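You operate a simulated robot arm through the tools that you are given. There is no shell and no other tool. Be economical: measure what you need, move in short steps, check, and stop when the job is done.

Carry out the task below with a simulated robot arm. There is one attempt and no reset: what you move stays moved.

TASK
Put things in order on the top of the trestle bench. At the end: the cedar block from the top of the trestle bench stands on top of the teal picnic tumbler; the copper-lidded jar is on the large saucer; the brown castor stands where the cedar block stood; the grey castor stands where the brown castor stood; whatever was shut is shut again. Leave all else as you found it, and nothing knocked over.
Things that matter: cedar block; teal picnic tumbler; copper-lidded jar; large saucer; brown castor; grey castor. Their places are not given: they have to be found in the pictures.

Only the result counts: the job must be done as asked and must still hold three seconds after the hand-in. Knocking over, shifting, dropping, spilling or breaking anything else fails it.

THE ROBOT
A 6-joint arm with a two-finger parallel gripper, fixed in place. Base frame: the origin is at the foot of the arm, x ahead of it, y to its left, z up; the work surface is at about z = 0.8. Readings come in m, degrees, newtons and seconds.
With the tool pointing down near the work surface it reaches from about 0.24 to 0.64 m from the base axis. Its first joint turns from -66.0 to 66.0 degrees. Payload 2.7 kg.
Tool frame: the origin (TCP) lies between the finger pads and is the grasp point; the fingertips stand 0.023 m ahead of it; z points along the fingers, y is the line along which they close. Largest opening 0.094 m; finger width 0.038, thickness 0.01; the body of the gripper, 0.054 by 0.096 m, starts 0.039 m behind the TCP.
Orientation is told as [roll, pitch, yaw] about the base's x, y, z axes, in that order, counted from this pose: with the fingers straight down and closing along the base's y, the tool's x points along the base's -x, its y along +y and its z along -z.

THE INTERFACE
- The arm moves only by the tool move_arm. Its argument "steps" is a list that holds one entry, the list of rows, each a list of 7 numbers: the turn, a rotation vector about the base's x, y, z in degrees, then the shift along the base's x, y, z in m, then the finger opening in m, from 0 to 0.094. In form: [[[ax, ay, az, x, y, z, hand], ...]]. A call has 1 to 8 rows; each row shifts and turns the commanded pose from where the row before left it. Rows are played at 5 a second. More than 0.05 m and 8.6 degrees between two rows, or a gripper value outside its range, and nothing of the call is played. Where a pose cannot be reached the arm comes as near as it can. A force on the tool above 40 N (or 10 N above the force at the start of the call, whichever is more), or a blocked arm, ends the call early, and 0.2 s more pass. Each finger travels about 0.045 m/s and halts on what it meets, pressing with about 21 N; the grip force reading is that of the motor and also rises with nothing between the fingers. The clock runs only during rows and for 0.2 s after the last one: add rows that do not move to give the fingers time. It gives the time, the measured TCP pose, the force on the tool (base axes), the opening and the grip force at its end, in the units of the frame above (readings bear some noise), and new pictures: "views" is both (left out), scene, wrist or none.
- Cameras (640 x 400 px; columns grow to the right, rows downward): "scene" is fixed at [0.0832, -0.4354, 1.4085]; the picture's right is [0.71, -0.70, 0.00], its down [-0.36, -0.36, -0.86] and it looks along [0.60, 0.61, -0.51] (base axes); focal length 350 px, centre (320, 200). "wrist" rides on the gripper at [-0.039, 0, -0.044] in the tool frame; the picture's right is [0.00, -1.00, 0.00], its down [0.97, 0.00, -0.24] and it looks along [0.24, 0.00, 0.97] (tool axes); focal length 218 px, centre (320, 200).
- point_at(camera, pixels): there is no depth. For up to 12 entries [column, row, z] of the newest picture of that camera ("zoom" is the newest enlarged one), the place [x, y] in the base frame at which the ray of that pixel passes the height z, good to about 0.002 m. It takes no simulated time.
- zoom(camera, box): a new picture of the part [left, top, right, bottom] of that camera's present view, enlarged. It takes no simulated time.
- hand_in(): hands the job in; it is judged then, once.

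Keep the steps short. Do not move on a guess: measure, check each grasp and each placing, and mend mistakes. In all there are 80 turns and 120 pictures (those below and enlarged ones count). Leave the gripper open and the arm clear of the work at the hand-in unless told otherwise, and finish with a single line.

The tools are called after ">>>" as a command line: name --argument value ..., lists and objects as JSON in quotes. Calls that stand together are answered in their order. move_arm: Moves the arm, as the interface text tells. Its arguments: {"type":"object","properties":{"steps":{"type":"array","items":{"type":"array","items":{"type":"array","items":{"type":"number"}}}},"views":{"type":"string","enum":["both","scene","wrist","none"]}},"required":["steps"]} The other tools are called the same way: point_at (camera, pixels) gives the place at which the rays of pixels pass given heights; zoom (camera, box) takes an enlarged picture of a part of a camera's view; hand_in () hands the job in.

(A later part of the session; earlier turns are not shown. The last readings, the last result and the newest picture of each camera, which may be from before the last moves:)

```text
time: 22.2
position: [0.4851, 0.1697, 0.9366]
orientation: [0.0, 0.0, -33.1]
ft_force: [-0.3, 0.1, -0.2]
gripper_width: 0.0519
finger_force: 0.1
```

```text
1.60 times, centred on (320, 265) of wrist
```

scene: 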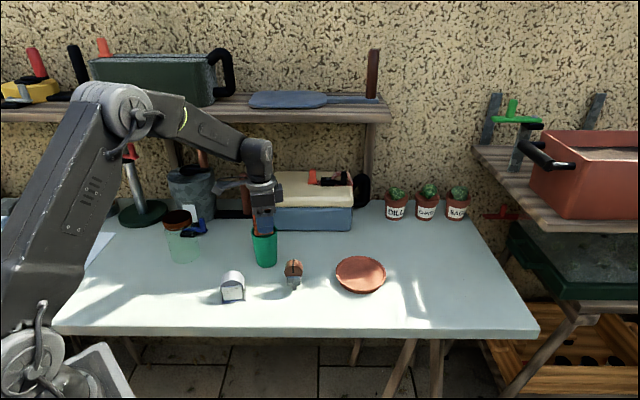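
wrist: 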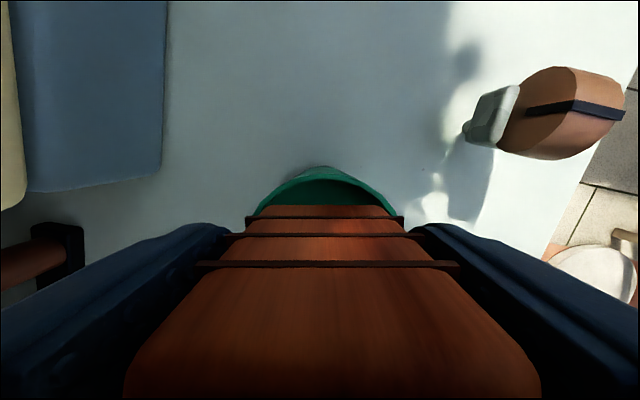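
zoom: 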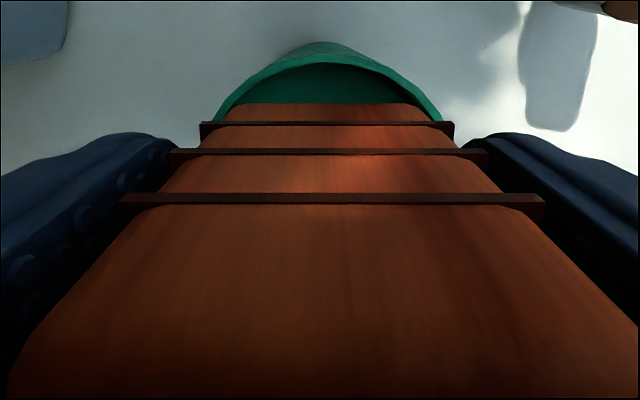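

The block seems to stand. I'll open slightly more and rise clear to see how it sits.

>>> move_arm --steps '[[[0, 0, 0, 0, 0, 0, 0.058], [0, 0, 0, 0, 0, 0, 0.065], [0, 0, 0, 0, 0, 0.02, 0.065], [0, 0, 0, 0, 0, 0.04, 0.07], [0, 0, 0, 0, 0, 0.045, 0.08], [0, 0, 0, 0, 0, 0, 0.09]]]'

>>> zoom --camera "scene" --box '[230, 200, 300, 270]'

>>> zoom --camera "wrist" --box '[250, 130, 400, 280]'

```text
time: 23.6
position: [0.4833, 0.1686, 1.0428]
orientation: [0.2, 0.0, -33.0]
ft_force: [-0.2, -0.7, 0.4]
gripper_width: 0.09
finger_force: 0.0
```

scene: 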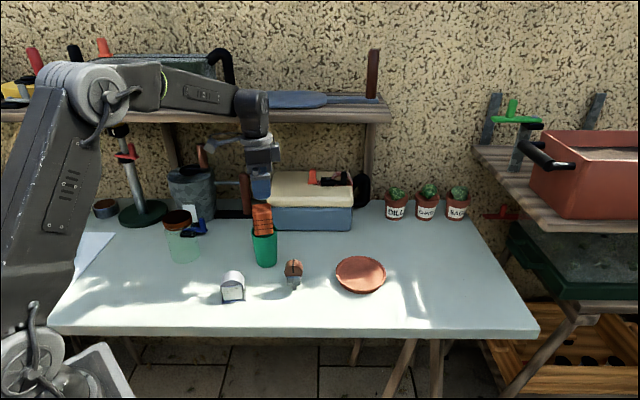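
wrist: 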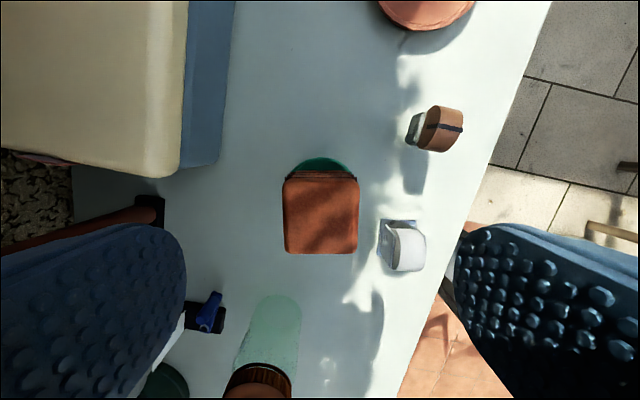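

```text
5.71 times, centred on (265, 235) of scene
```

zoom: 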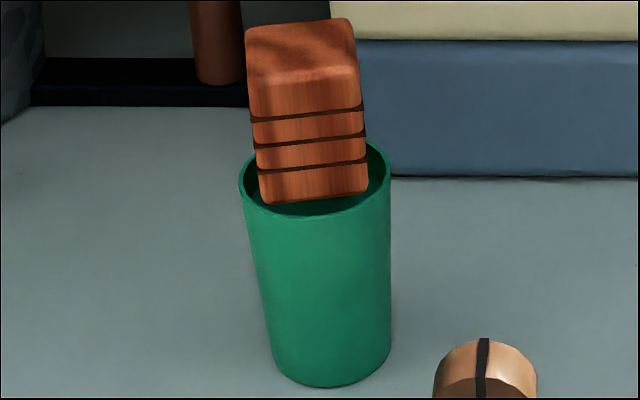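

```text
2.67 times, centred on (325, 205) of wrist
```

zoom: 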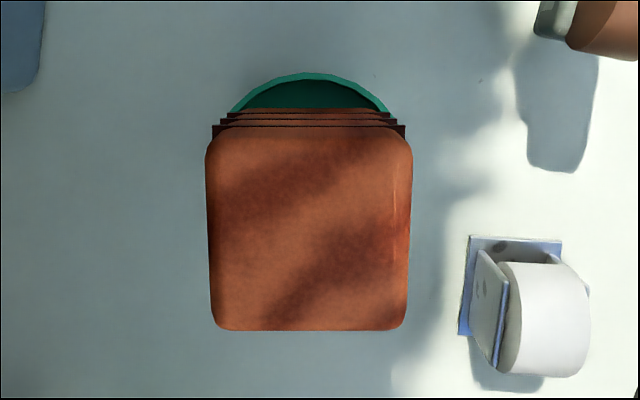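

The block stands upright on the tumbler. Next I'll go above the brown castor near (0.467, 0.045), turning to -40°.

>>> move_arm --steps '[[[0, 0, -2, -0.004, -0.03, 0, 0.07], [0, 0, -2, -0.004, -0.032, -0.005, 0.07], [0, 0, -2, -0.004, -0.031, -0.015, 0.07], [0, 0, -1, -0.004, -0.031, -0.02, 0.07], [0, 0, 0, 0, 0, 0, 0.07]]]' --views "wrist"

>>> zoom --camera "wrist" --box '[260, 140, 380, 260]'

```text
time: 24.8
position: [0.4682, 0.0452, 1.0004]
orientation: [0.1, -0.1, -40.0]
ft_force: [0.0, 0.1, 0.3]
gripper_width: 0.0701
finger_force: 0.1
```

wrist: 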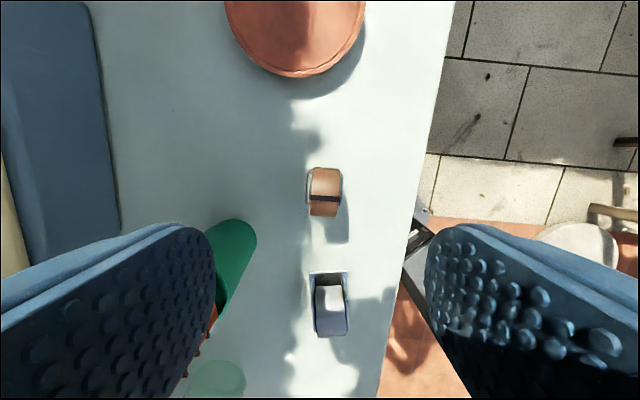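

```text
3.33 times, centred on (320, 200) of wrist
```

zoom: 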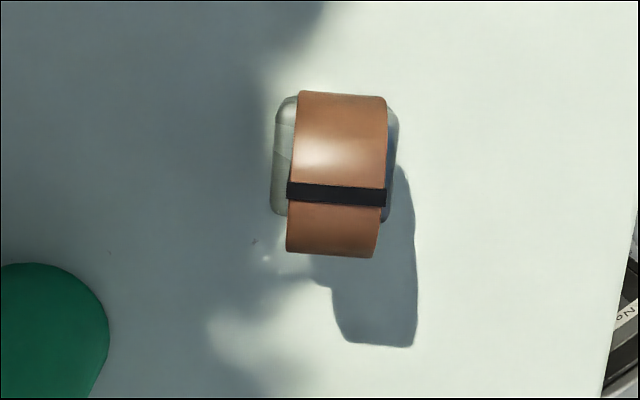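

The band tilts about 4.7° in the picture, so I'll turn 4.7° further. I'll measure the band centre (325.2,196.5) and the wheel's edges at z 0.879.

>>> point_at --camera "wrist" --pixels '[[325.2, 196.5, 0.879], [310.5, 195.3, 0.879], [340, 197.5, 0.879], [325.2, 196.5, 0.875]]'

>>> zoom --camera "scene" --box '[275, 250, 315, 295]'

```text
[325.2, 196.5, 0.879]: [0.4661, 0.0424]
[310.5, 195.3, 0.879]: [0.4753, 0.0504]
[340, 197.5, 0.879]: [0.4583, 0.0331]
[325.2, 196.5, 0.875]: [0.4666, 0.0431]
```

```text
8.89 times, centred on (295, 272) of scene
```

zoom: 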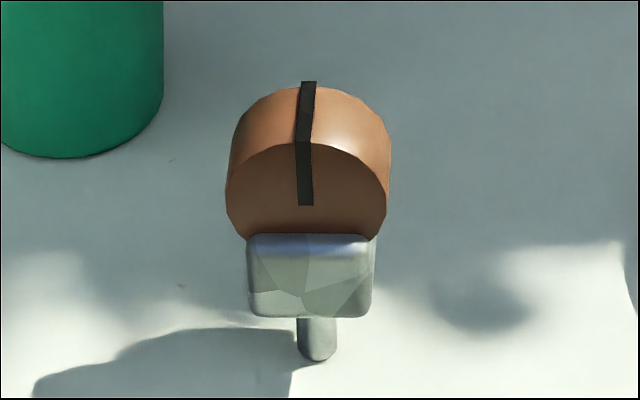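

Brown castor centre is (0.4663, 0.0428), its axis at about 45°, and the fork top at z≈0.841. I'll align and descend partway to check.

>>> move_arm --steps '[[[0, 0, -4.7, -0.0019, -0.0024, -0.03, 0.06], [0, 0, 0, 0, 0, -0.03, 0.06], [0, 0, 0, 0, 0, 0, 0.06]]]' --views "wrist"

>>> zoom --camera "wrist" --box '[240, 140, 400, 260]'

```text
time: 25.6
position: [0.4679, 0.0422, 0.9423]
orientation: [0.2, 0.0, -44.8]
ft_force: [-0.4, 0.5, -0.1]
gripper_width: 0.06
finger_force: 0.1
```

wrist: 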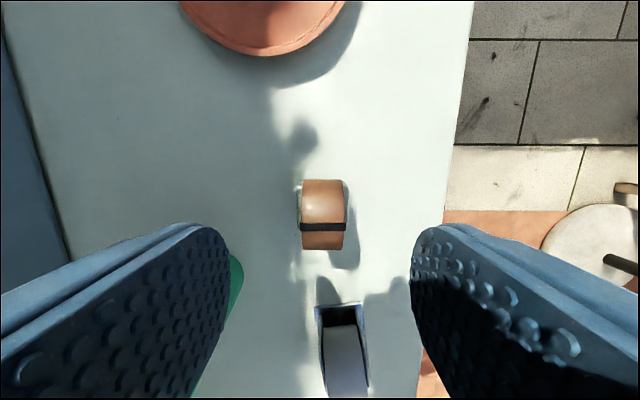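

```text
3.33 times, centred on (320, 200) of wrist
```

zoom: 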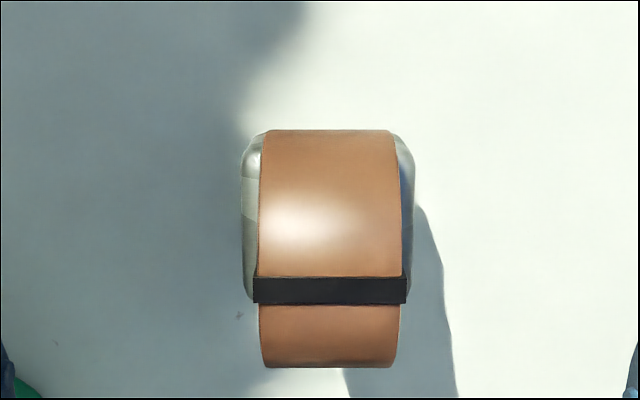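

Aligned. The wheel is 3 px right and the band 4 px low, so I'll shift by (-0.0025, 0.0003), descend to 0.870 and close gently.

>>> move_arm --steps '[[[0, 0, 0, -0.0025, 0.0003, -0.03, 0.06], [0, 0, 0, 0, 0, -0.03, 0.06], [0, 0, 0, 0, 0, -0.012, 0.06], [0, 0, 0, 0, 0, 0, 0.06], [0, 0, 0, 0, 0, 0, 0.045], [0, 0, 0, 0, 0, 0, 0.036], [0, 0, 0, 0, 0, 0, 0.03]]]'

>>> zoom --camera "scene" --box '[265, 235, 325, 295]'

```text
time: 27.2
position: [0.4658, 0.043, 0.8707]
orientation: [0.1, 0.0, -44.9]
ft_force: [0.0, -0.6, -0.3]
gripper_width: 0.0335
finger_force: 21.7
```

scene: 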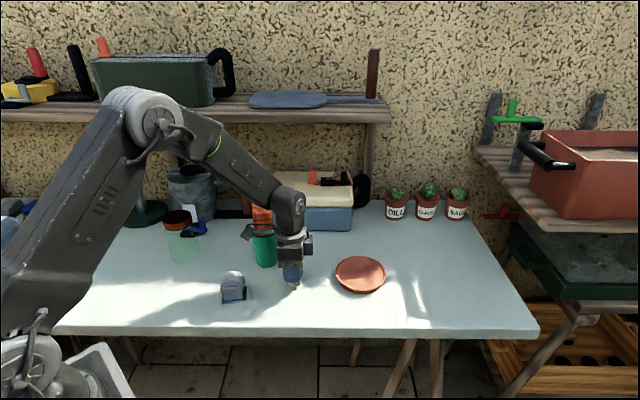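
wrist: 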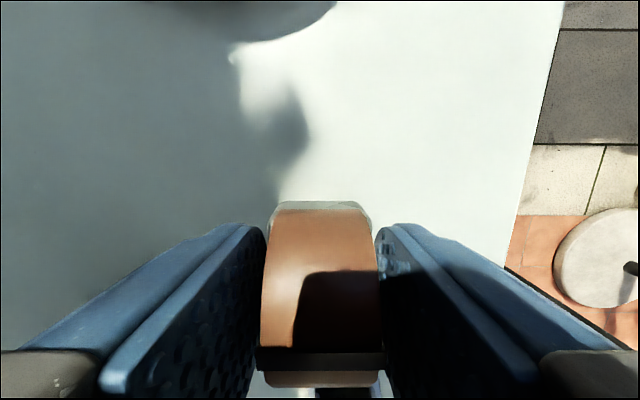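

```text
6.67 times, centred on (295, 265) of scene
```

zoom: 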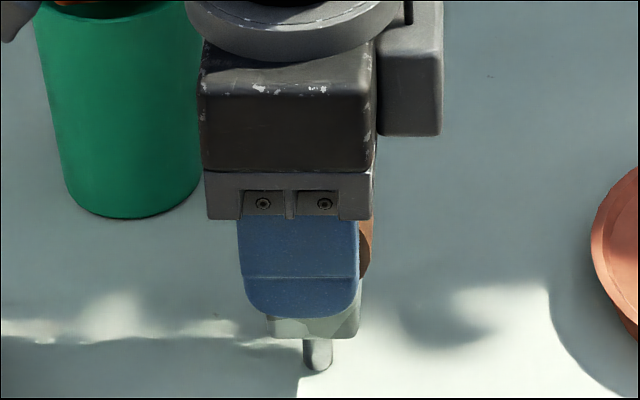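

The fingers stopped at 0.0335 on the fork with a gap beside the wheel, so only the tips hold. I'll reopen, go 19 mm lower and grip the fork fully.

>>> move_arm --steps '[[[0, 0, 0, 0, 0, 0, 0.04], [0, 0, 0, 0, 0, 0, 0.05], [0, 0, 0, 0, 0, -0.01, 0.05], [0, 0, 0, 0, 0, -0.009, 0.05], [0, 0, 0, 0, 0, 0, 0.04], [0, 0, 0, 0, 0, 0, 0.032], [0, 0, 0, 0, 0, 0, 0.02], [0, 0, 0, 0, 0, 0, 0.01]]]'

>>> zoom --camera "scene" --box '[265, 235, 325, 295]'

```text
time: 29.0
position: [0.4643, 0.0432, 0.8509]
orientation: [0.0, 0.0, -44.6]
ft_force: [-0.7, -0.3, -0.3]
gripper_width: 0.0335
finger_force: 21.3
```

scene: 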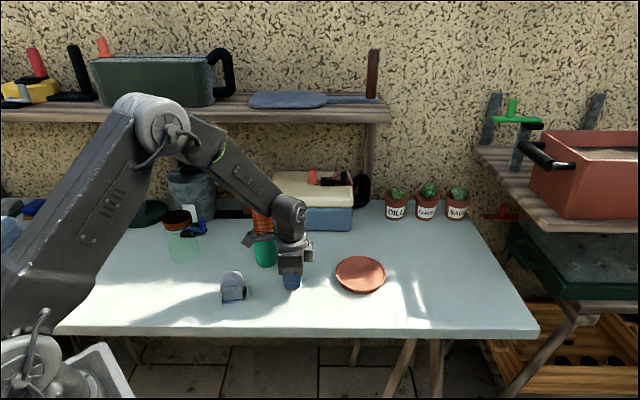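
wrist: 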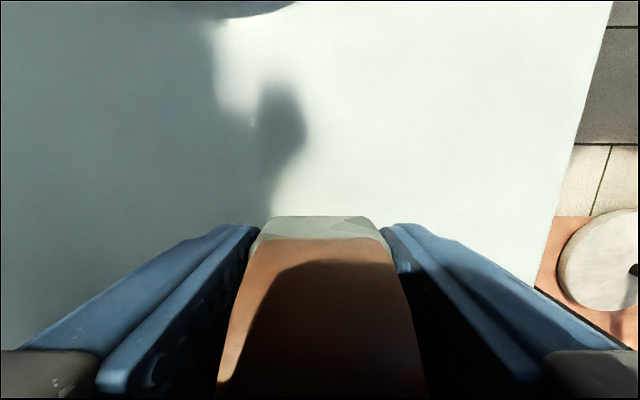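

```text
6.67 times, centred on (295, 265) of scene
```

zoom: 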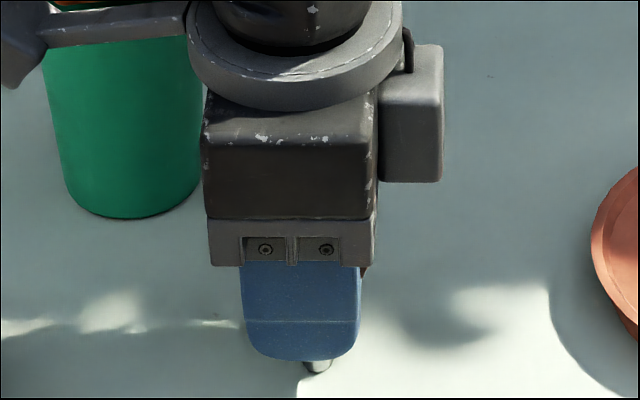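

The fork is held well at 0.0335. I'll lift gently and check.

>>> move_arm --steps '[[[0, 0, 0, 0, 0, 0.005, 0.01], [0, 0, 0, 0, 0, 0.01, 0.01], [0, 0, 0, 0, 0, 0.02, 0.01], [0, 0, 0, 0, 0, 0.025, 0.01], [0, 0, 0, 0, 0, 0.025, 0.01], [0, 0, 0, 0, 0, 0.025, 0.01], [0, 0, 0, 0, 0, 0.02, 0.01], [0, 0, 0, 0, 0, 0, 0.01]]]'

>>> zoom --camera "scene" --box '[225, 180, 335, 270]'

```text
time: 30.8
position: [0.4639, 0.0429, 0.9814]
orientation: [0.1, 0.0, -44.7]
ft_force: [0.2, -0.1, -0.8]
gripper_width: 0.0336
finger_force: 20.6
```

scene: 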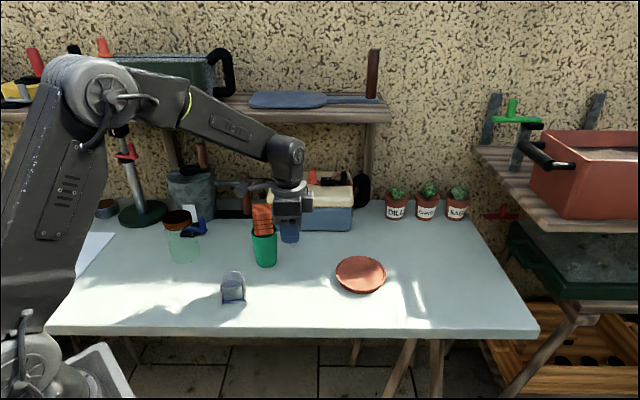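
wrist: 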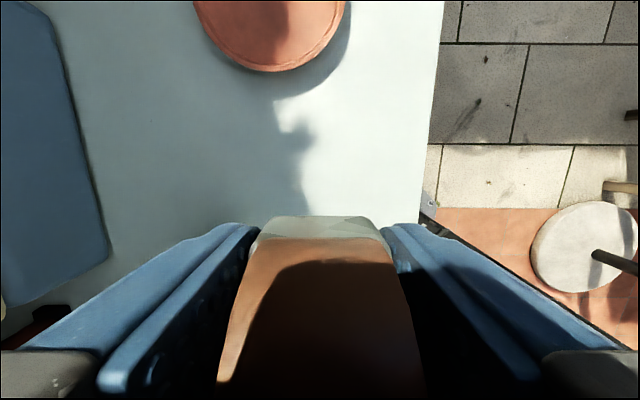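

```text
4.44 times, centred on (280, 225) of scene
```

zoom: 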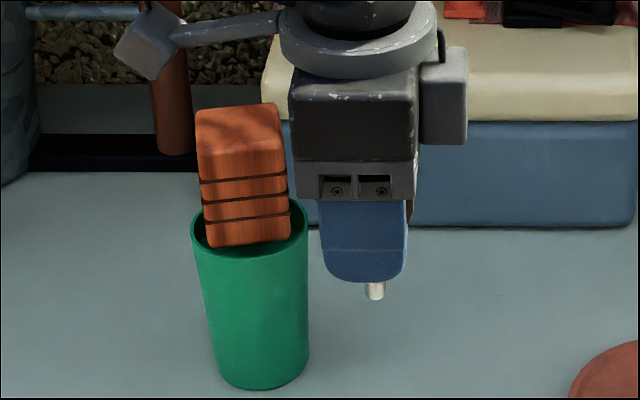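

Held upright with the stem visible. I'll carry it to the block's former place, toward (0.2815, 0.2275).

>>> move_arm --steps '[[[0, 0, 0, -0.016, 0.016, 0, 0.01], [0, 0, 0, -0.03, 0.03, 0, 0.01], [0, 0, 0, -0.032, 0.032, 0, 0.01], [0, 0, 0, -0.032, 0.032, 0, 0.01], [0, 0, 0, -0.032, 0.032, 0, 0.01], [0, 0, 0, -0.025, 0.026, 0, 0.01], [0, 0, 0, -0.0154, 0.0166, 0, 0.01], [0, 0, 0, 0, 0, 0, 0.01]]]' --views "none"

>>> move_arm --steps '[[[0, 0, 0, 0, 0, -0.03, 0.01], [0, 0, 0, 0, 0, -0.04, 0.01], [0, 0, 0, 0, 0, -0.035, 0.01], [0, 0, 0, 0, 0, -0.015, 0.01], [0, 0, 0, 0, 0, 0, 0.01]]]'

>>> zoom --camera "scene" --box '[140, 230, 240, 310]'

```text
time: 32.6
position: [0.2815, 0.2282, 0.9813]
orientation: [0.1, 0.0, -44.7]
ft_force: [0.2, -0.4, -1.4]
gripper_width: 0.0337
finger_force: 20.6
```

```text
time: 33.8
position: [0.2817, 0.2266, 0.8606]
orientation: [0.1, 0.1, -44.7]
ft_force: [0.3, -0.5, -0.7]
gripper_width: 0.0339
finger_force: 21.3
```

scene: 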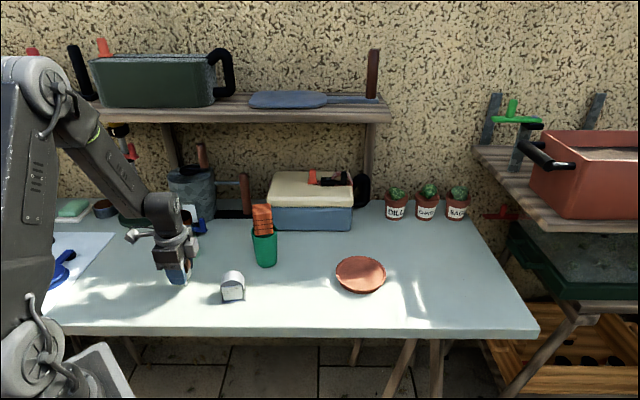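
wrist: 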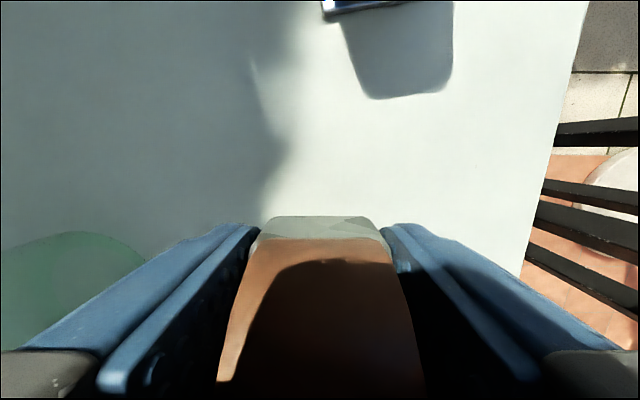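

```text
5.00 times, centred on (190, 270) of scene
```

zoom: 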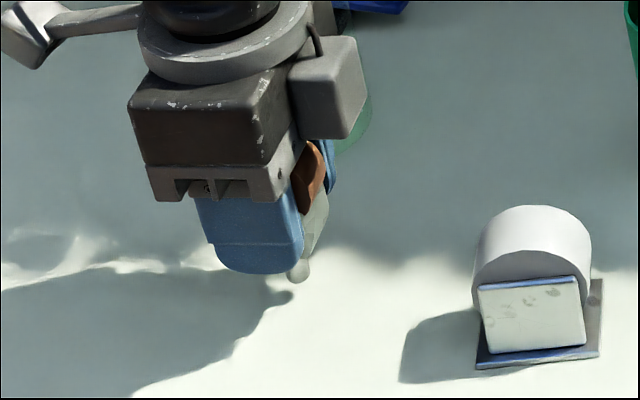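

The stem bottom is about 9 mm above the bench. I'll lower to contact in small steps.

>>> move_arm --steps '[[[0, 0, 0, 0, 0.0006, -0.004, 0.01], [0, 0, 0, 0, 0, -0.003, 0.01], [0, 0, 0, 0, 0, 0, 0.01]]]' --views "none"

>>> move_arm --steps '[[[0, 0, 0, 0, 0, -0.001, 0.01], [0, 0, 0, 0, 0, -0.001, 0.01], [0, 0, 0, 0, 0, 0, 0.01]]]' --views "none"

```text
time: 34.6
position: [0.2821, 0.229, 0.8528]
orientation: [0.0, 0.0, -44.6]
ft_force: [-0.4, 0.6, -1.1]
gripper_width: 0.0338
finger_force: 21.3
```

```text
time: 35.4
position: [0.2825, 0.2287, 0.8501]
orientation: [0.1, 0.0, -44.8]
ft_force: [-0.3, -0.3, -1.2]
gripper_width: 0.0334
finger_force: 20.9
```

No contact yet, so I'll keep going in 1 mm steps.

>>> move_arm --steps '[[[0, 0, 0, 0, 0, -0.001, 0.01], [0, 0, 0, 0, 0, 0, 0.01]]]' --views "none"

>>> move_arm --steps '[[[0, 0, 0, 0, 0, -0.001, 0.01], [0, 0, 0, 0, 0, 0, 0.01]]]' --views "scene"

>>> zoom --camera "scene" --box '[160, 260, 220, 310]'

```text
time: 36.0
position: [0.282, 0.2271, 0.8515]
orientation: [0.1, 0.0, -44.6]
ft_force: [0.2, -0.2, -1.1]
gripper_width: 0.0336
finger_force: 21.3
```

```text
time: 36.6
position: [0.2835, 0.2279, 0.8505]
orientation: [0.2, 0.0, -44.6]
ft_force: [-2.4, -2.2, 14.4]
gripper_width: 0.0335
finger_force: 20.8
```

scene: 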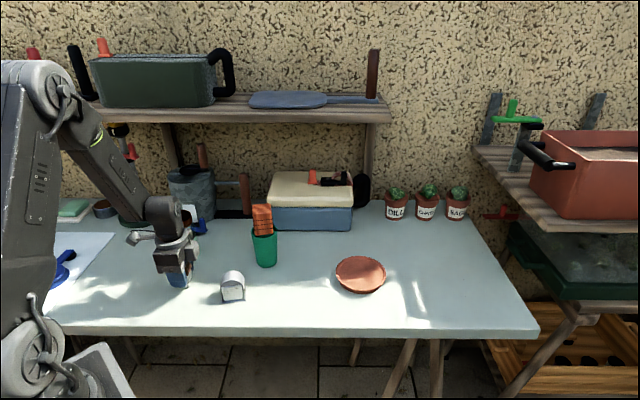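

```text
8.00 times, centred on (190, 285) of scene
```

zoom: 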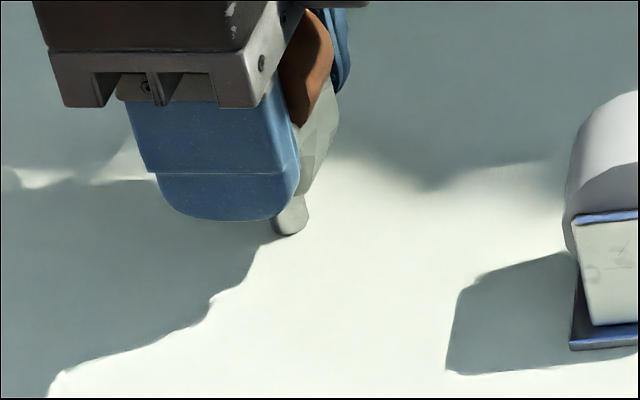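

Contact at 14 N. I'll check the stem's place, relieve 1 mm and open slowly.

>>> point_at --camera "scene" --pixels '[[186.5, 288.5, 0.8]]'

>>> move_arm --steps '[[[0, 0, 0, 0, 0, 0.001, 0.01], [0, 0, 0, 0, 0, 0, 0.034], [0, 0, 0, 0, 0, 0, 0.036], [0, 0, 0, 0, 0, 0, 0.039], [0, 0, 0, 0, 0, 0, 0.044], [0, 0, 0, 0, 0, 0, 0.05], [0, 0, 0, 0, 0, 0, 0.055]]]'

>>> zoom --camera "scene" --box '[160, 260, 220, 310]'

```text
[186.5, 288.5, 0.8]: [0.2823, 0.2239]
```

```text
time: 38.2
position: [0.2807, 0.2292, 0.851]
orientation: [0.1, 0.0, -44.6]
ft_force: [0.6, 0.2, 0.3]
gripper_width: 0.0548
finger_force: 0.0
```

scene: 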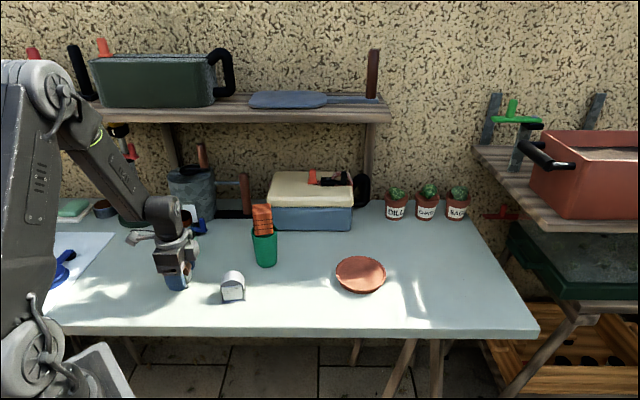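
wrist: 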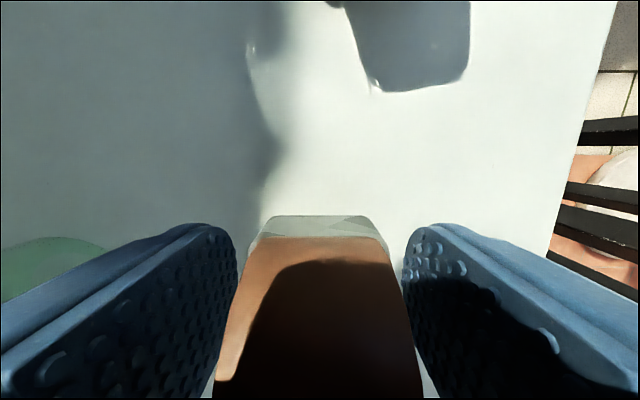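

```text
8.00 times, centred on (190, 285) of scene
```

zoom: 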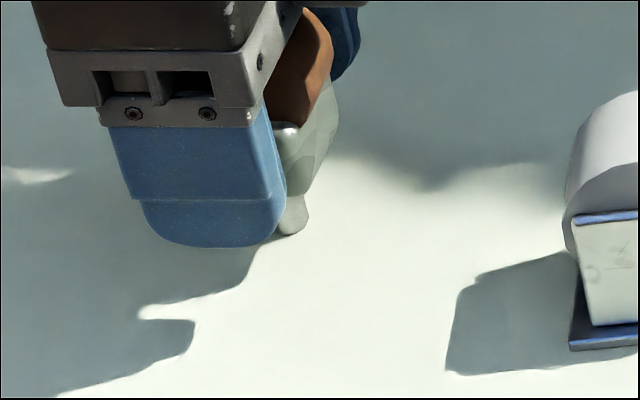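

It stands freely, unmoved between the open fingers. I'll rise straight up.

>>> move_arm --steps '[[[0, 0, 0, 0, 0, 0.01, 0.055], [0, 0, 0, 0, 0, 0.03, 0.058], [0, 0, 0, 0, 0, 0.04, 0.06], [0, 0, 0, 0, 0, 0.04, 0.07], [0, 0, 0, 0, 0, 0, 0.07]]]'

>>> zoom --camera "scene" --box '[150, 240, 250, 310]'

>>> zoom --camera "wrist" --box '[240, 0, 440, 250]'

```text
time: 39.4
position: [0.2823, 0.2285, 0.9719]
orientation: [0.1, 0.0, -44.5]
ft_force: [1.0, -0.3, 0.1]
gripper_width: 0.0703
finger_force: 0.0
```

scene: 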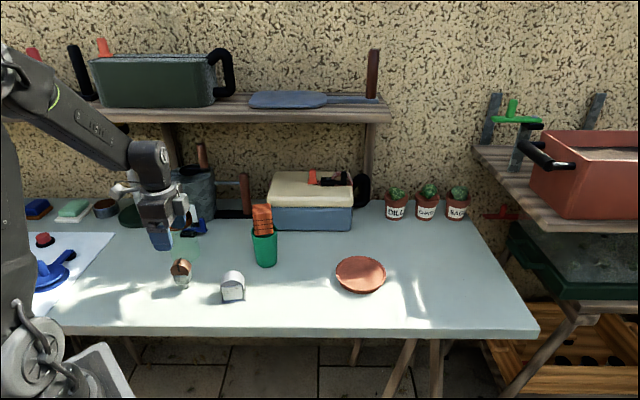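
wrist: 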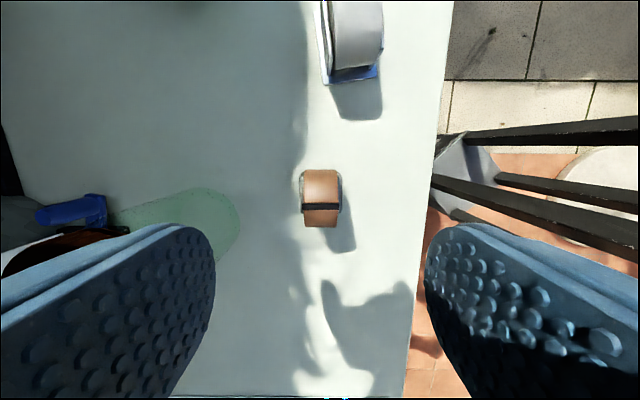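

```text
5.71 times, centred on (200, 275) of scene
```

zoom: 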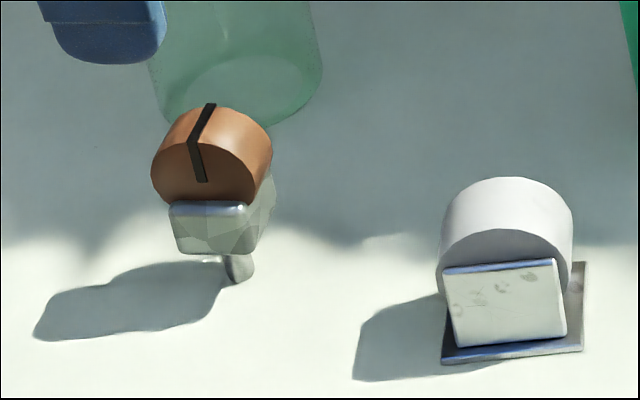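

```text
1.60 times, centred on (340, 125) of wrist
```

zoom: 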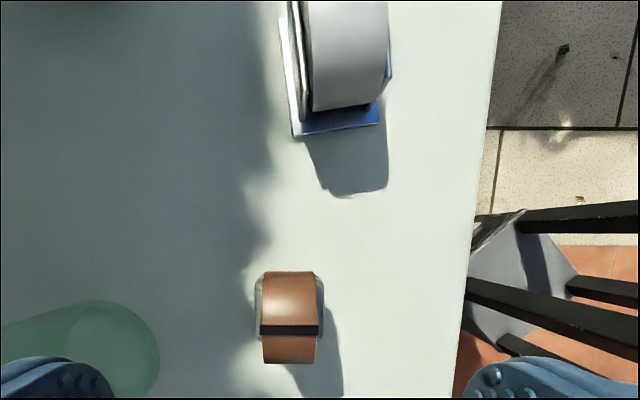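

Brown stands vertically. I'll check its place, then go above the grey castor for a look.

>>> point_at --camera "wrist" --pixels '[[321, 206.8, 0.879], [321.5, 207, 0.879]]'

>>> move_arm --steps '[[[0, 0, 3, 0.024, -0.033, 0.01, 0.08], [0, 0, 3, 0.024, -0.034, 0.01, 0.09], [0, 0, 3, 0.024, -0.034, 0.01, 0.094], [0, 0, 0, 0, 0, 0, 0.094]]]' --views "wrist"

>>> zoom --camera "wrist" --box '[260, 130, 390, 260]'

```text
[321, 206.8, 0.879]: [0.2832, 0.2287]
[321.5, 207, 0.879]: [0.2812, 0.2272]
```

```text
time: 40.4
position: [0.355, 0.127, 1.0017]
orientation: [0.1, 0.0, -35.6]
ft_force: [-0.3, 0.4, 0.3]
gripper_width: 0.0942
finger_force: 0.0
```

wrist: 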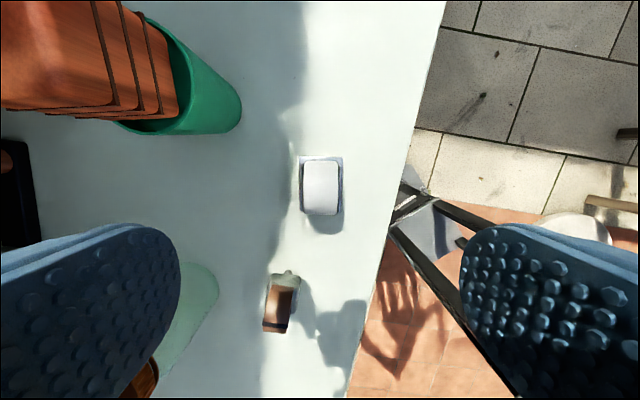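

```text
3.08 times, centred on (325, 195) of wrist
```

zoom: 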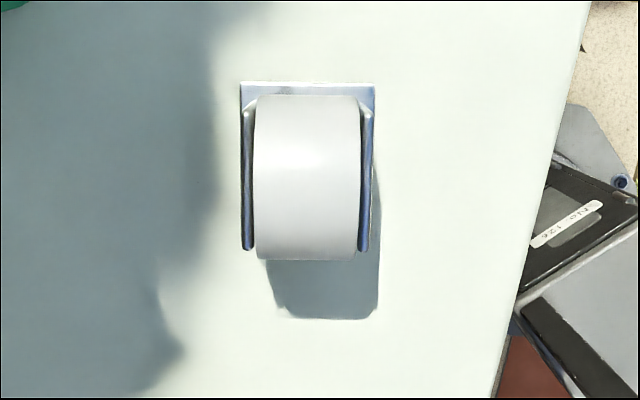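

The grey castor shows a wheel between two cheeks on a base plate, already well aligned. I'll measure the plate's edge and the cheeks.

>>> point_at --camera "wrist" --pixels '[[299.2, 156.8, 0.803], [343, 157.5, 0.803], [300, 210.5, 0.825], [341, 211, 0.825], [320.8, 187.5, 0.857], [321, 214.5, 0.835]]'

>>> point_at --camera "scene" --pixels '[[232.4, 271, 0.855], [232.4, 271, 0.86], [221.5, 303.5, 0.802], [245.8, 301, 0.802], [246.3, 286, 0.802]]'

```text
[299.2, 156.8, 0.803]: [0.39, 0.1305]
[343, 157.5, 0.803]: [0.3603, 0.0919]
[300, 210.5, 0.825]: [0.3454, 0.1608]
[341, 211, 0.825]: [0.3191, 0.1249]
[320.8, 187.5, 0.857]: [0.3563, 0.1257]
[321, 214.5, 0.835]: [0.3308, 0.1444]
```

```text
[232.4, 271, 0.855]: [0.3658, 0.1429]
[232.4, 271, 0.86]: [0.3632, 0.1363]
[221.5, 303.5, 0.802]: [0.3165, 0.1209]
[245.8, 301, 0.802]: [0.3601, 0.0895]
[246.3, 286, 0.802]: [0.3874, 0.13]
```

Grey centre is about (0.3535, 0.126). I'll descend to z 0.838 beside the cheeks.

>>> move_arm --steps '[[[0, 0, 0, -0.0015, -0.001, -0.04, 0.075], [0, 0, 0, 0, 0, -0.04, 0.07], [0, 0, 0, 0, 0, -0.04, 0.07], [0, 0, 0, 0, 0, -0.03, 0.07], [0, 0, 0, 0, 0, -0.0135, 0.07], [0, 0, 0, 0, 0, 0, 0.07]]]'

>>> zoom --camera "scene" --box '[190, 240, 280, 310]'

```text
time: 41.8
position: [0.3534, 0.1267, 0.8372]
orientation: [0.1, 0.0, -35.7]
ft_force: [-0.3, 1.0, 0.6]
gripper_width: 0.0701
finger_force: 0.1
```

scene: 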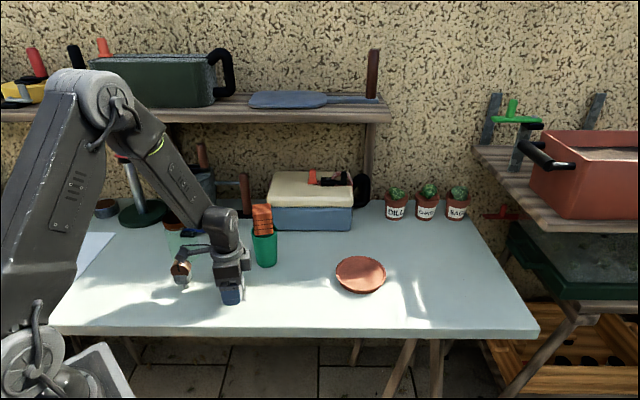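
wrist: 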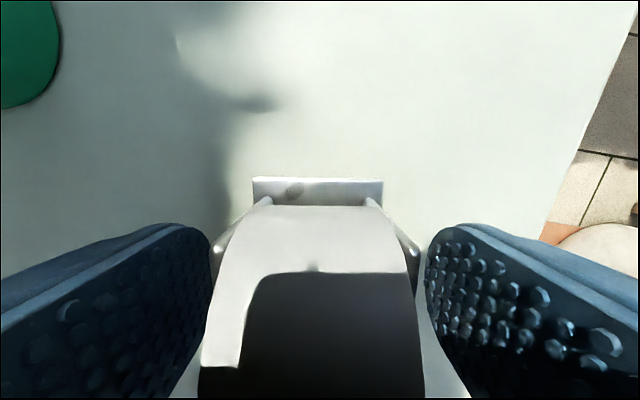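

```text
5.71 times, centred on (235, 275) of scene
```

zoom: 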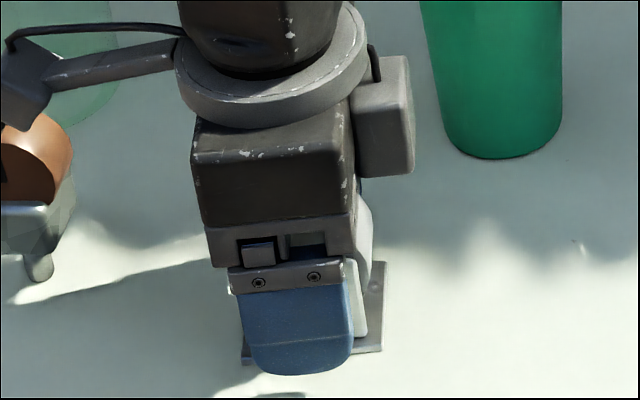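

The fingers straddle the cheeks, and brown is untouched. I'll close, then lift gently.

>>> move_arm --steps '[[[0, 0, 0, 0, 0, 0, 0.055], [0, 0, 0, 0, 0, 0, 0.045], [0, 0, 0, 0, 0, 0, 0.03], [0, 0, 0, 0, 0, 0, 0.01], [0, 0, 0, 0, 0, 0, 0.01], [0, 0, 0, 0, 0, 0.005, 0.01], [0, 0, 0, 0, 0, 0.01, 0.01], [0, 0, 0, 0, 0, 0.01, 0.01]]]'

>>> zoom --camera "scene" --box '[170, 240, 270, 310]'

```text
time: 43.6
position: [0.3523, 0.1275, 0.8627]
orientation: [0.1, 0.0, -35.8]
ft_force: [0.0, 0.1, -1.7]
gripper_width: 0.0401
finger_force: 21.0
```

scene: 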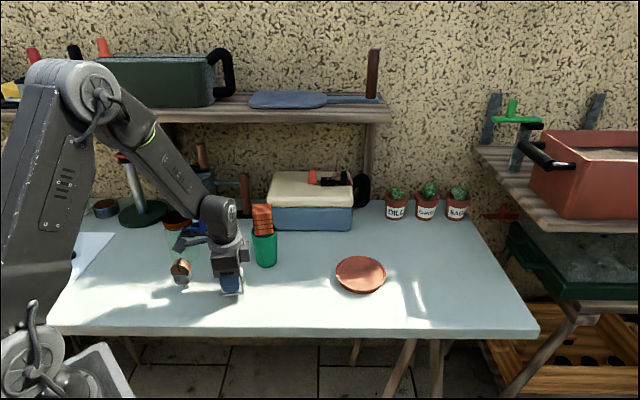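
wrist: 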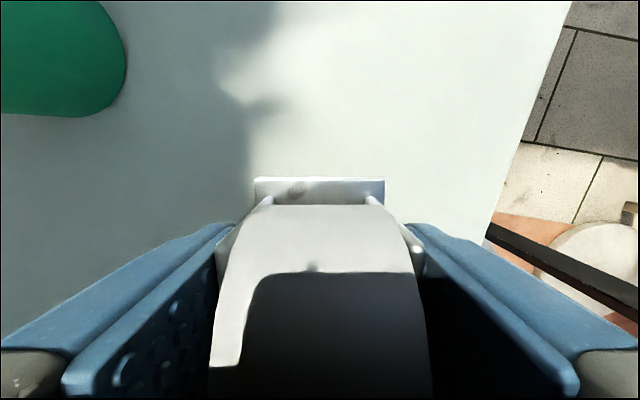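

```text
5.71 times, centred on (220, 275) of scene
```

zoom: 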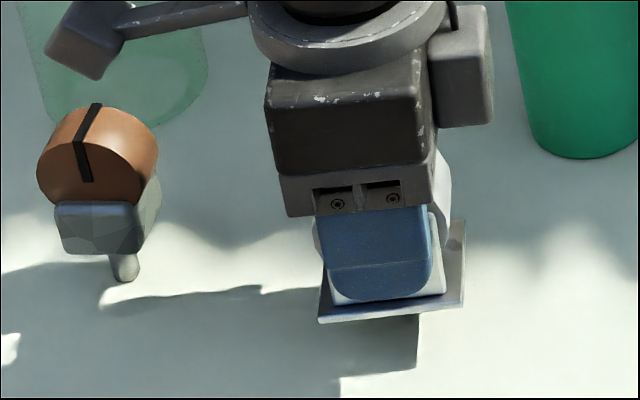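

The grey castor is held flat. I'll lift on and carry to (0.466, 0.0437).

>>> move_arm --steps '[[[0, 0, 0, 0, 0, 0.02, 0.01], [0, 0, 0, 0, 0, 0.02, 0.01], [0, 0, 0, 0.01, -0.008, 0.01, 0.01], [0, 0, 0, 0.027, -0.019, 0, 0.01], [0, 0, 0, 0.03, -0.022, 0, 0.01], [0, 0, 0, 0.027, -0.02, 0, 0.01], [0, 0, 0, 0.0197, -0.0145, 0, 0.01], [0, 0, 0, 0, 0, 0, 0.01]]]' --views "none"

>>> move_arm --steps '[[[0, 0, 0, 0, 0, -0.025, 0.01], [0, 0, 0, 0, 0, -0.025, 0.01], [0, 0, 0, 0, 0, -0.018, 0.01], [0, 0, 0, 0, 0, 0, 0.01]]]'

>>> zoom --camera "scene" --box '[250, 230, 340, 300]'

```text
time: 45.4
position: [0.4674, 0.042, 0.9122]
orientation: [0.1, 0.1, -35.6]
ft_force: [0.9, 0.8, -1.9]
gripper_width: 0.0397
finger_force: 20.7
```

```text
time: 46.4
position: [0.4669, 0.043, 0.8449]
orientation: [0.2, 0.0, -35.7]
ft_force: [-0.2, -0.5, -1.6]
gripper_width: 0.0397
finger_force: 20.7
```

scene: 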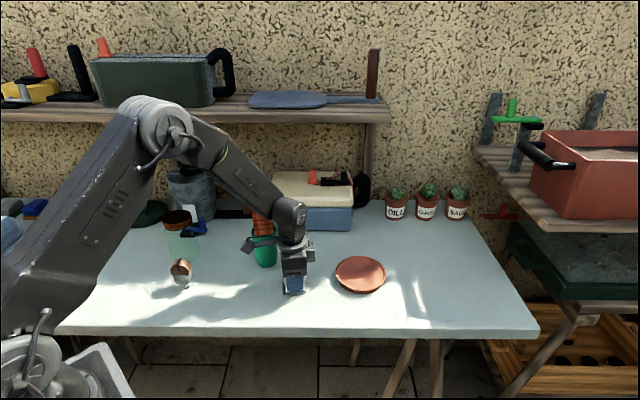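
wrist: 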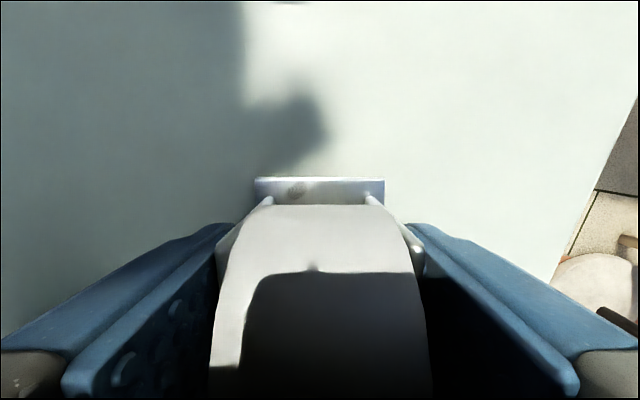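

```text
5.71 times, centred on (295, 265) of scene
```

zoom: 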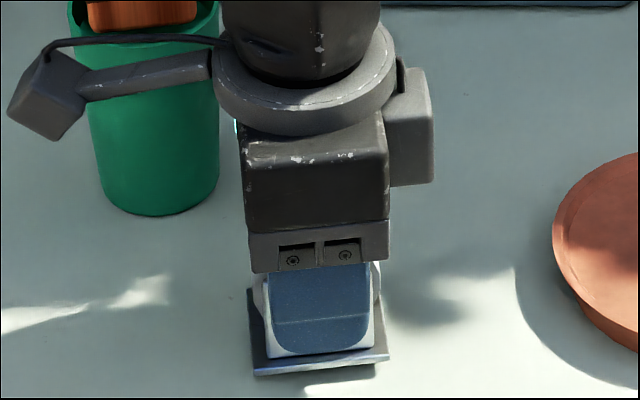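

The base is now about 7 mm above the bench, so I'll lower it to contact.

>>> move_arm --steps '[[[0, 0, 0, 0, 0.0003, -0.004, 0.01], [0, 0, 0, 0, 0, -0.001, 0.01], [0, 0, 0, 0, 0, 0, 0.01]]]' --views "none"

>>> move_arm --steps '[[[0, 0, 0, 0, 0, -0.001, 0.01], [0, 0, 0, 0, 0, -0.001, 0.01], [0, 0, 0, 0, 0, 0, 0.01]]]' --views "none"

```text
time: 47.2
position: [0.4669, 0.0431, 0.8404]
orientation: [0.0, 0.0, -35.8]
ft_force: [-0.4, -1.1, -1.4]
gripper_width: 0.0397
finger_force: 20.8
```

```text
time: 48.0
position: [0.4669, 0.0426, 0.8377]
orientation: [0.1, 0.0, -35.6]
ft_force: [-1.5, -0.4, 6.2]
gripper_width: 0.0396
finger_force: 21.2
```

Contact at 6 N. I'll open slowly and rise.

>>> move_arm --steps '[[[0, 0, 0, 0, 0, 0, 0.04], [0, 0, 0, 0, 0, 0, 0.045], [0, 0, 0, 0, 0, 0, 0.055], [0, 0, 0, 0, 0, 0, 0.065], [0, 0, 0, 0, 0, 0.01, 0.068], [0, 0, 0, 0, 0, 0.04, 0.07], [0, 0, 0, 0, 0, 0.045, 0.07], [0, 0, 0, 0, 0, 0.045, 0.07]]]'

>>> zoom --camera "scene" --box '[150, 200, 330, 310]'

```text
time: 49.8
position: [0.4663, 0.0428, 0.9793]
orientation: [0.1, -0.1, -35.7]
ft_force: [0.3, 0.7, -0.4]
gripper_width: 0.0702
finger_force: 0.2
```

scene: 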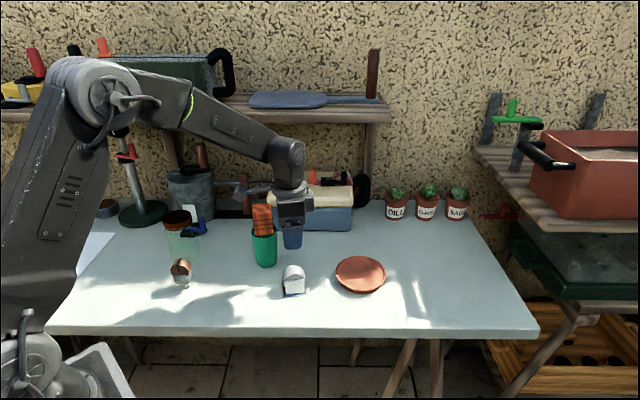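
wrist: 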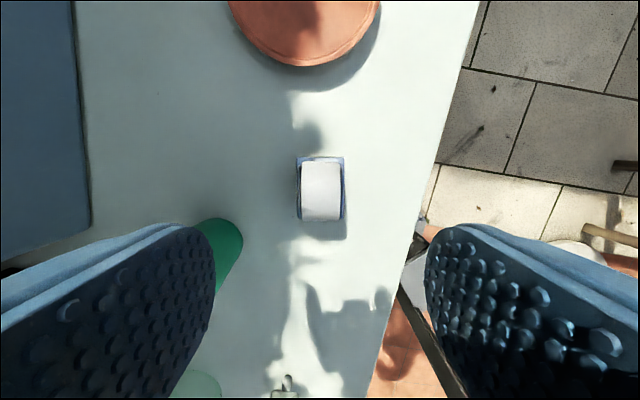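

```text
3.56 times, centred on (240, 255) of scene
```

zoom: 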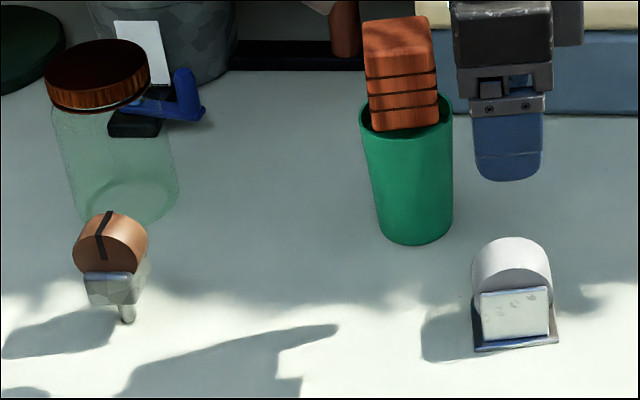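

Both castors and the block stand as required. Next the jar: I'll rise and move above it near (0.34, 0.31), turning back to yaw 0.

>>> move_arm --steps '[[[0, 0, 0, 0, 0, 0.045, 0.094], [0, 0, 5, -0.005, 0.02, 0.04, 0.094], [0, 0, 5, -0.02, 0.04, 0.01, 0.094], [0, 0, 5, -0.02, 0.04, 0.01, 0.094], [0, 0, 5, -0.02, 0.04, 0.0, 0.094], [0, 0, 5, -0.02, 0.04, 0.0, 0.094], [0, 0, 5, -0.02, 0.04, 0.0, 0.094], [0, 0, 5.6, -0.01, 0.03, 0.0, 0.094]]]' --views "both"

>>> zoom --camera "wrist" --box '[220, 80, 460, 260]'

```text
time: 51.6
position: [0.3509, 0.2948, 1.0834]
orientation: [0.1, -0.1, 0.2]
ft_force: [0.9, -0.2, 0.2]
gripper_width: 0.094
finger_force: 0.1
```

scene: 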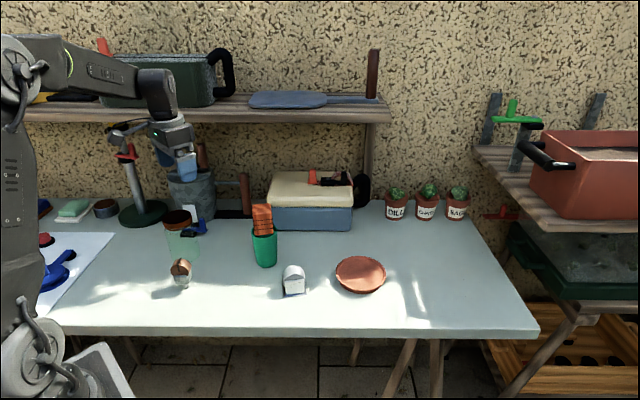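
wrist: 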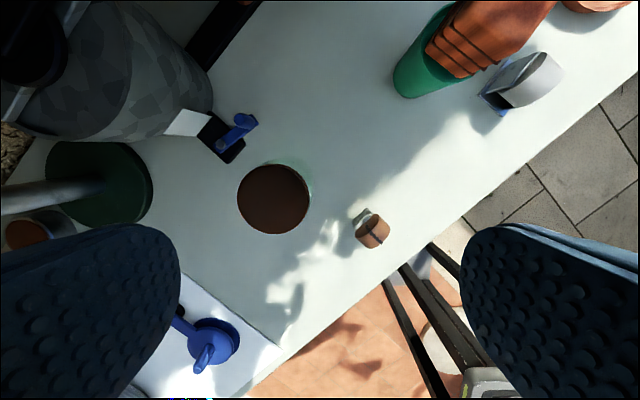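

```text
2.22 times, centred on (340, 170) of wrist
```

zoom: 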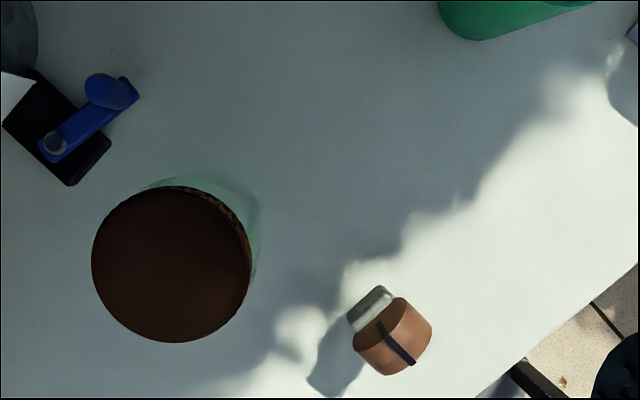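

I'll enlarge the jar in the scene for triangulation.

>>> zoom --camera "scene" --box '[145, 200, 225, 275]'

>>> point_at --camera "wrist" --pixels '[[272.5, 199, 0.9], [272.5, 199, 0.92], [272.5, 199, 0.94], [237, 199, 0.92], [308, 199, 0.92], [272.5, 163.5, 0.92], [272.5, 234, 0.92], [222, 138, 0.81], [258, 116, 0.84], [238, 160, 0.805], [372, 230, 0.88]]'

```text
5.33 times, centred on (185, 238) of scene
```

zoom: 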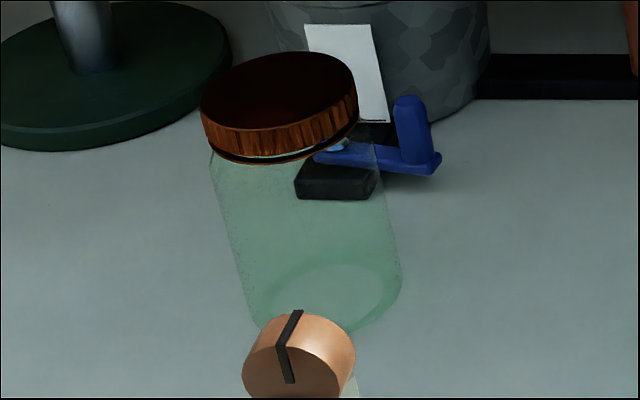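

```text
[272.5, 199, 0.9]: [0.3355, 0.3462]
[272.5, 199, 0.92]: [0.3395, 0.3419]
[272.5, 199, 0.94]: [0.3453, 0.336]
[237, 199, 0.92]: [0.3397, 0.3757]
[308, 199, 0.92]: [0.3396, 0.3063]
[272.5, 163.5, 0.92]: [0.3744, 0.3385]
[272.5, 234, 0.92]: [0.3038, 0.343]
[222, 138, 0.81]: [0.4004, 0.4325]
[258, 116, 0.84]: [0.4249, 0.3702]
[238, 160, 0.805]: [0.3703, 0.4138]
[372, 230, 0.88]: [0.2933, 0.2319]
```

>>> point_at --camera "scene" --pixels '[[177.3, 217.6, 0.9], [177.3, 217.6, 0.92], [177.3, 217.6, 0.93], [177.3, 217.6, 0.94], [186.5, 255.5, 0.802], [172.2, 255, 0.802], [200.4, 253.5, 0.802], [179, 231, 0.9]]'

```text
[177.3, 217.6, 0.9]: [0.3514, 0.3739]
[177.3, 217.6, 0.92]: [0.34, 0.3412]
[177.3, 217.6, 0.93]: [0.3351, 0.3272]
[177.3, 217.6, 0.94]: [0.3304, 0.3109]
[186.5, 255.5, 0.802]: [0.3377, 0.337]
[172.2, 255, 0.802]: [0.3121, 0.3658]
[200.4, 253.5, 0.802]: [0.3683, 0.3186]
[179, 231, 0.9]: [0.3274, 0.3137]
```

The jar stands at (0.3397, 0.3405), about 0.072 across, lid top z 0.92. I'll centre over it at yaw 0 and come down to just above the lid.

>>> move_arm --steps '[[[0, 0, 0, -0.0056, 0.0229, -0.02, 0.094], [0, 0, 0, -0.0056, 0.0229, -0.02, 0.094], [0, 0, 0, 0, 0, -0.04, 0.094], [0, 0, 0, 0, 0, -0.035, 0.094], [0, 0, 0, 0, 0, 0, 0.094]]]'

>>> zoom --camera "scene" --box '[125, 170, 245, 275]'

```text
time: 52.8
position: [0.3397, 0.3393, 0.9678]
orientation: [0.1, 0.0, 0.0]
ft_force: [-0.7, 0.1, 0.5]
gripper_width: 0.0939
finger_force: 0.0
```

scene: 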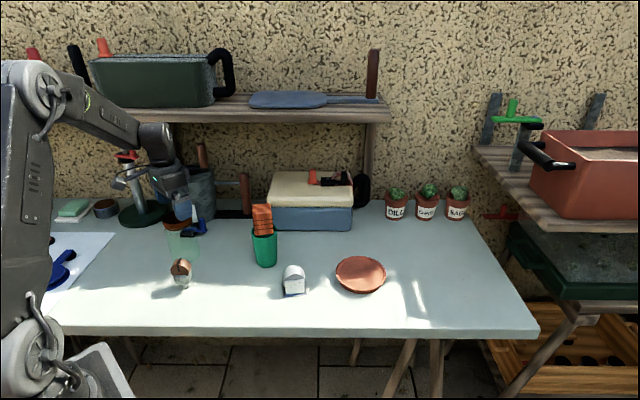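
wrist: 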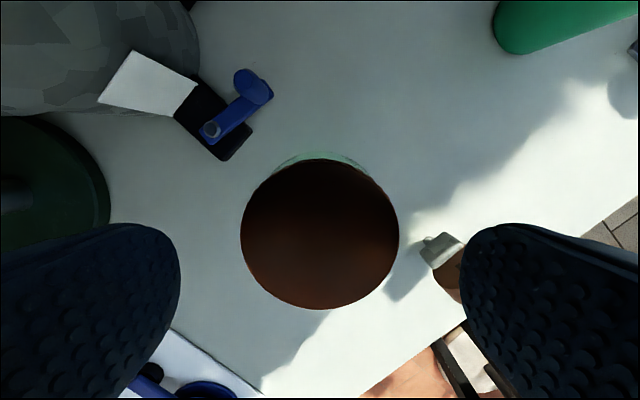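

```text
3.81 times, centred on (185, 222) of scene
```

zoom: 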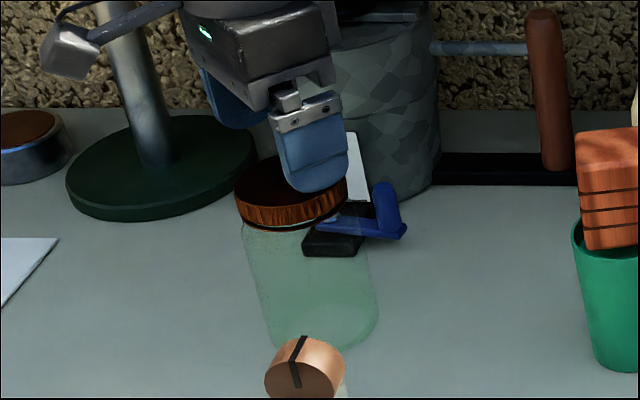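

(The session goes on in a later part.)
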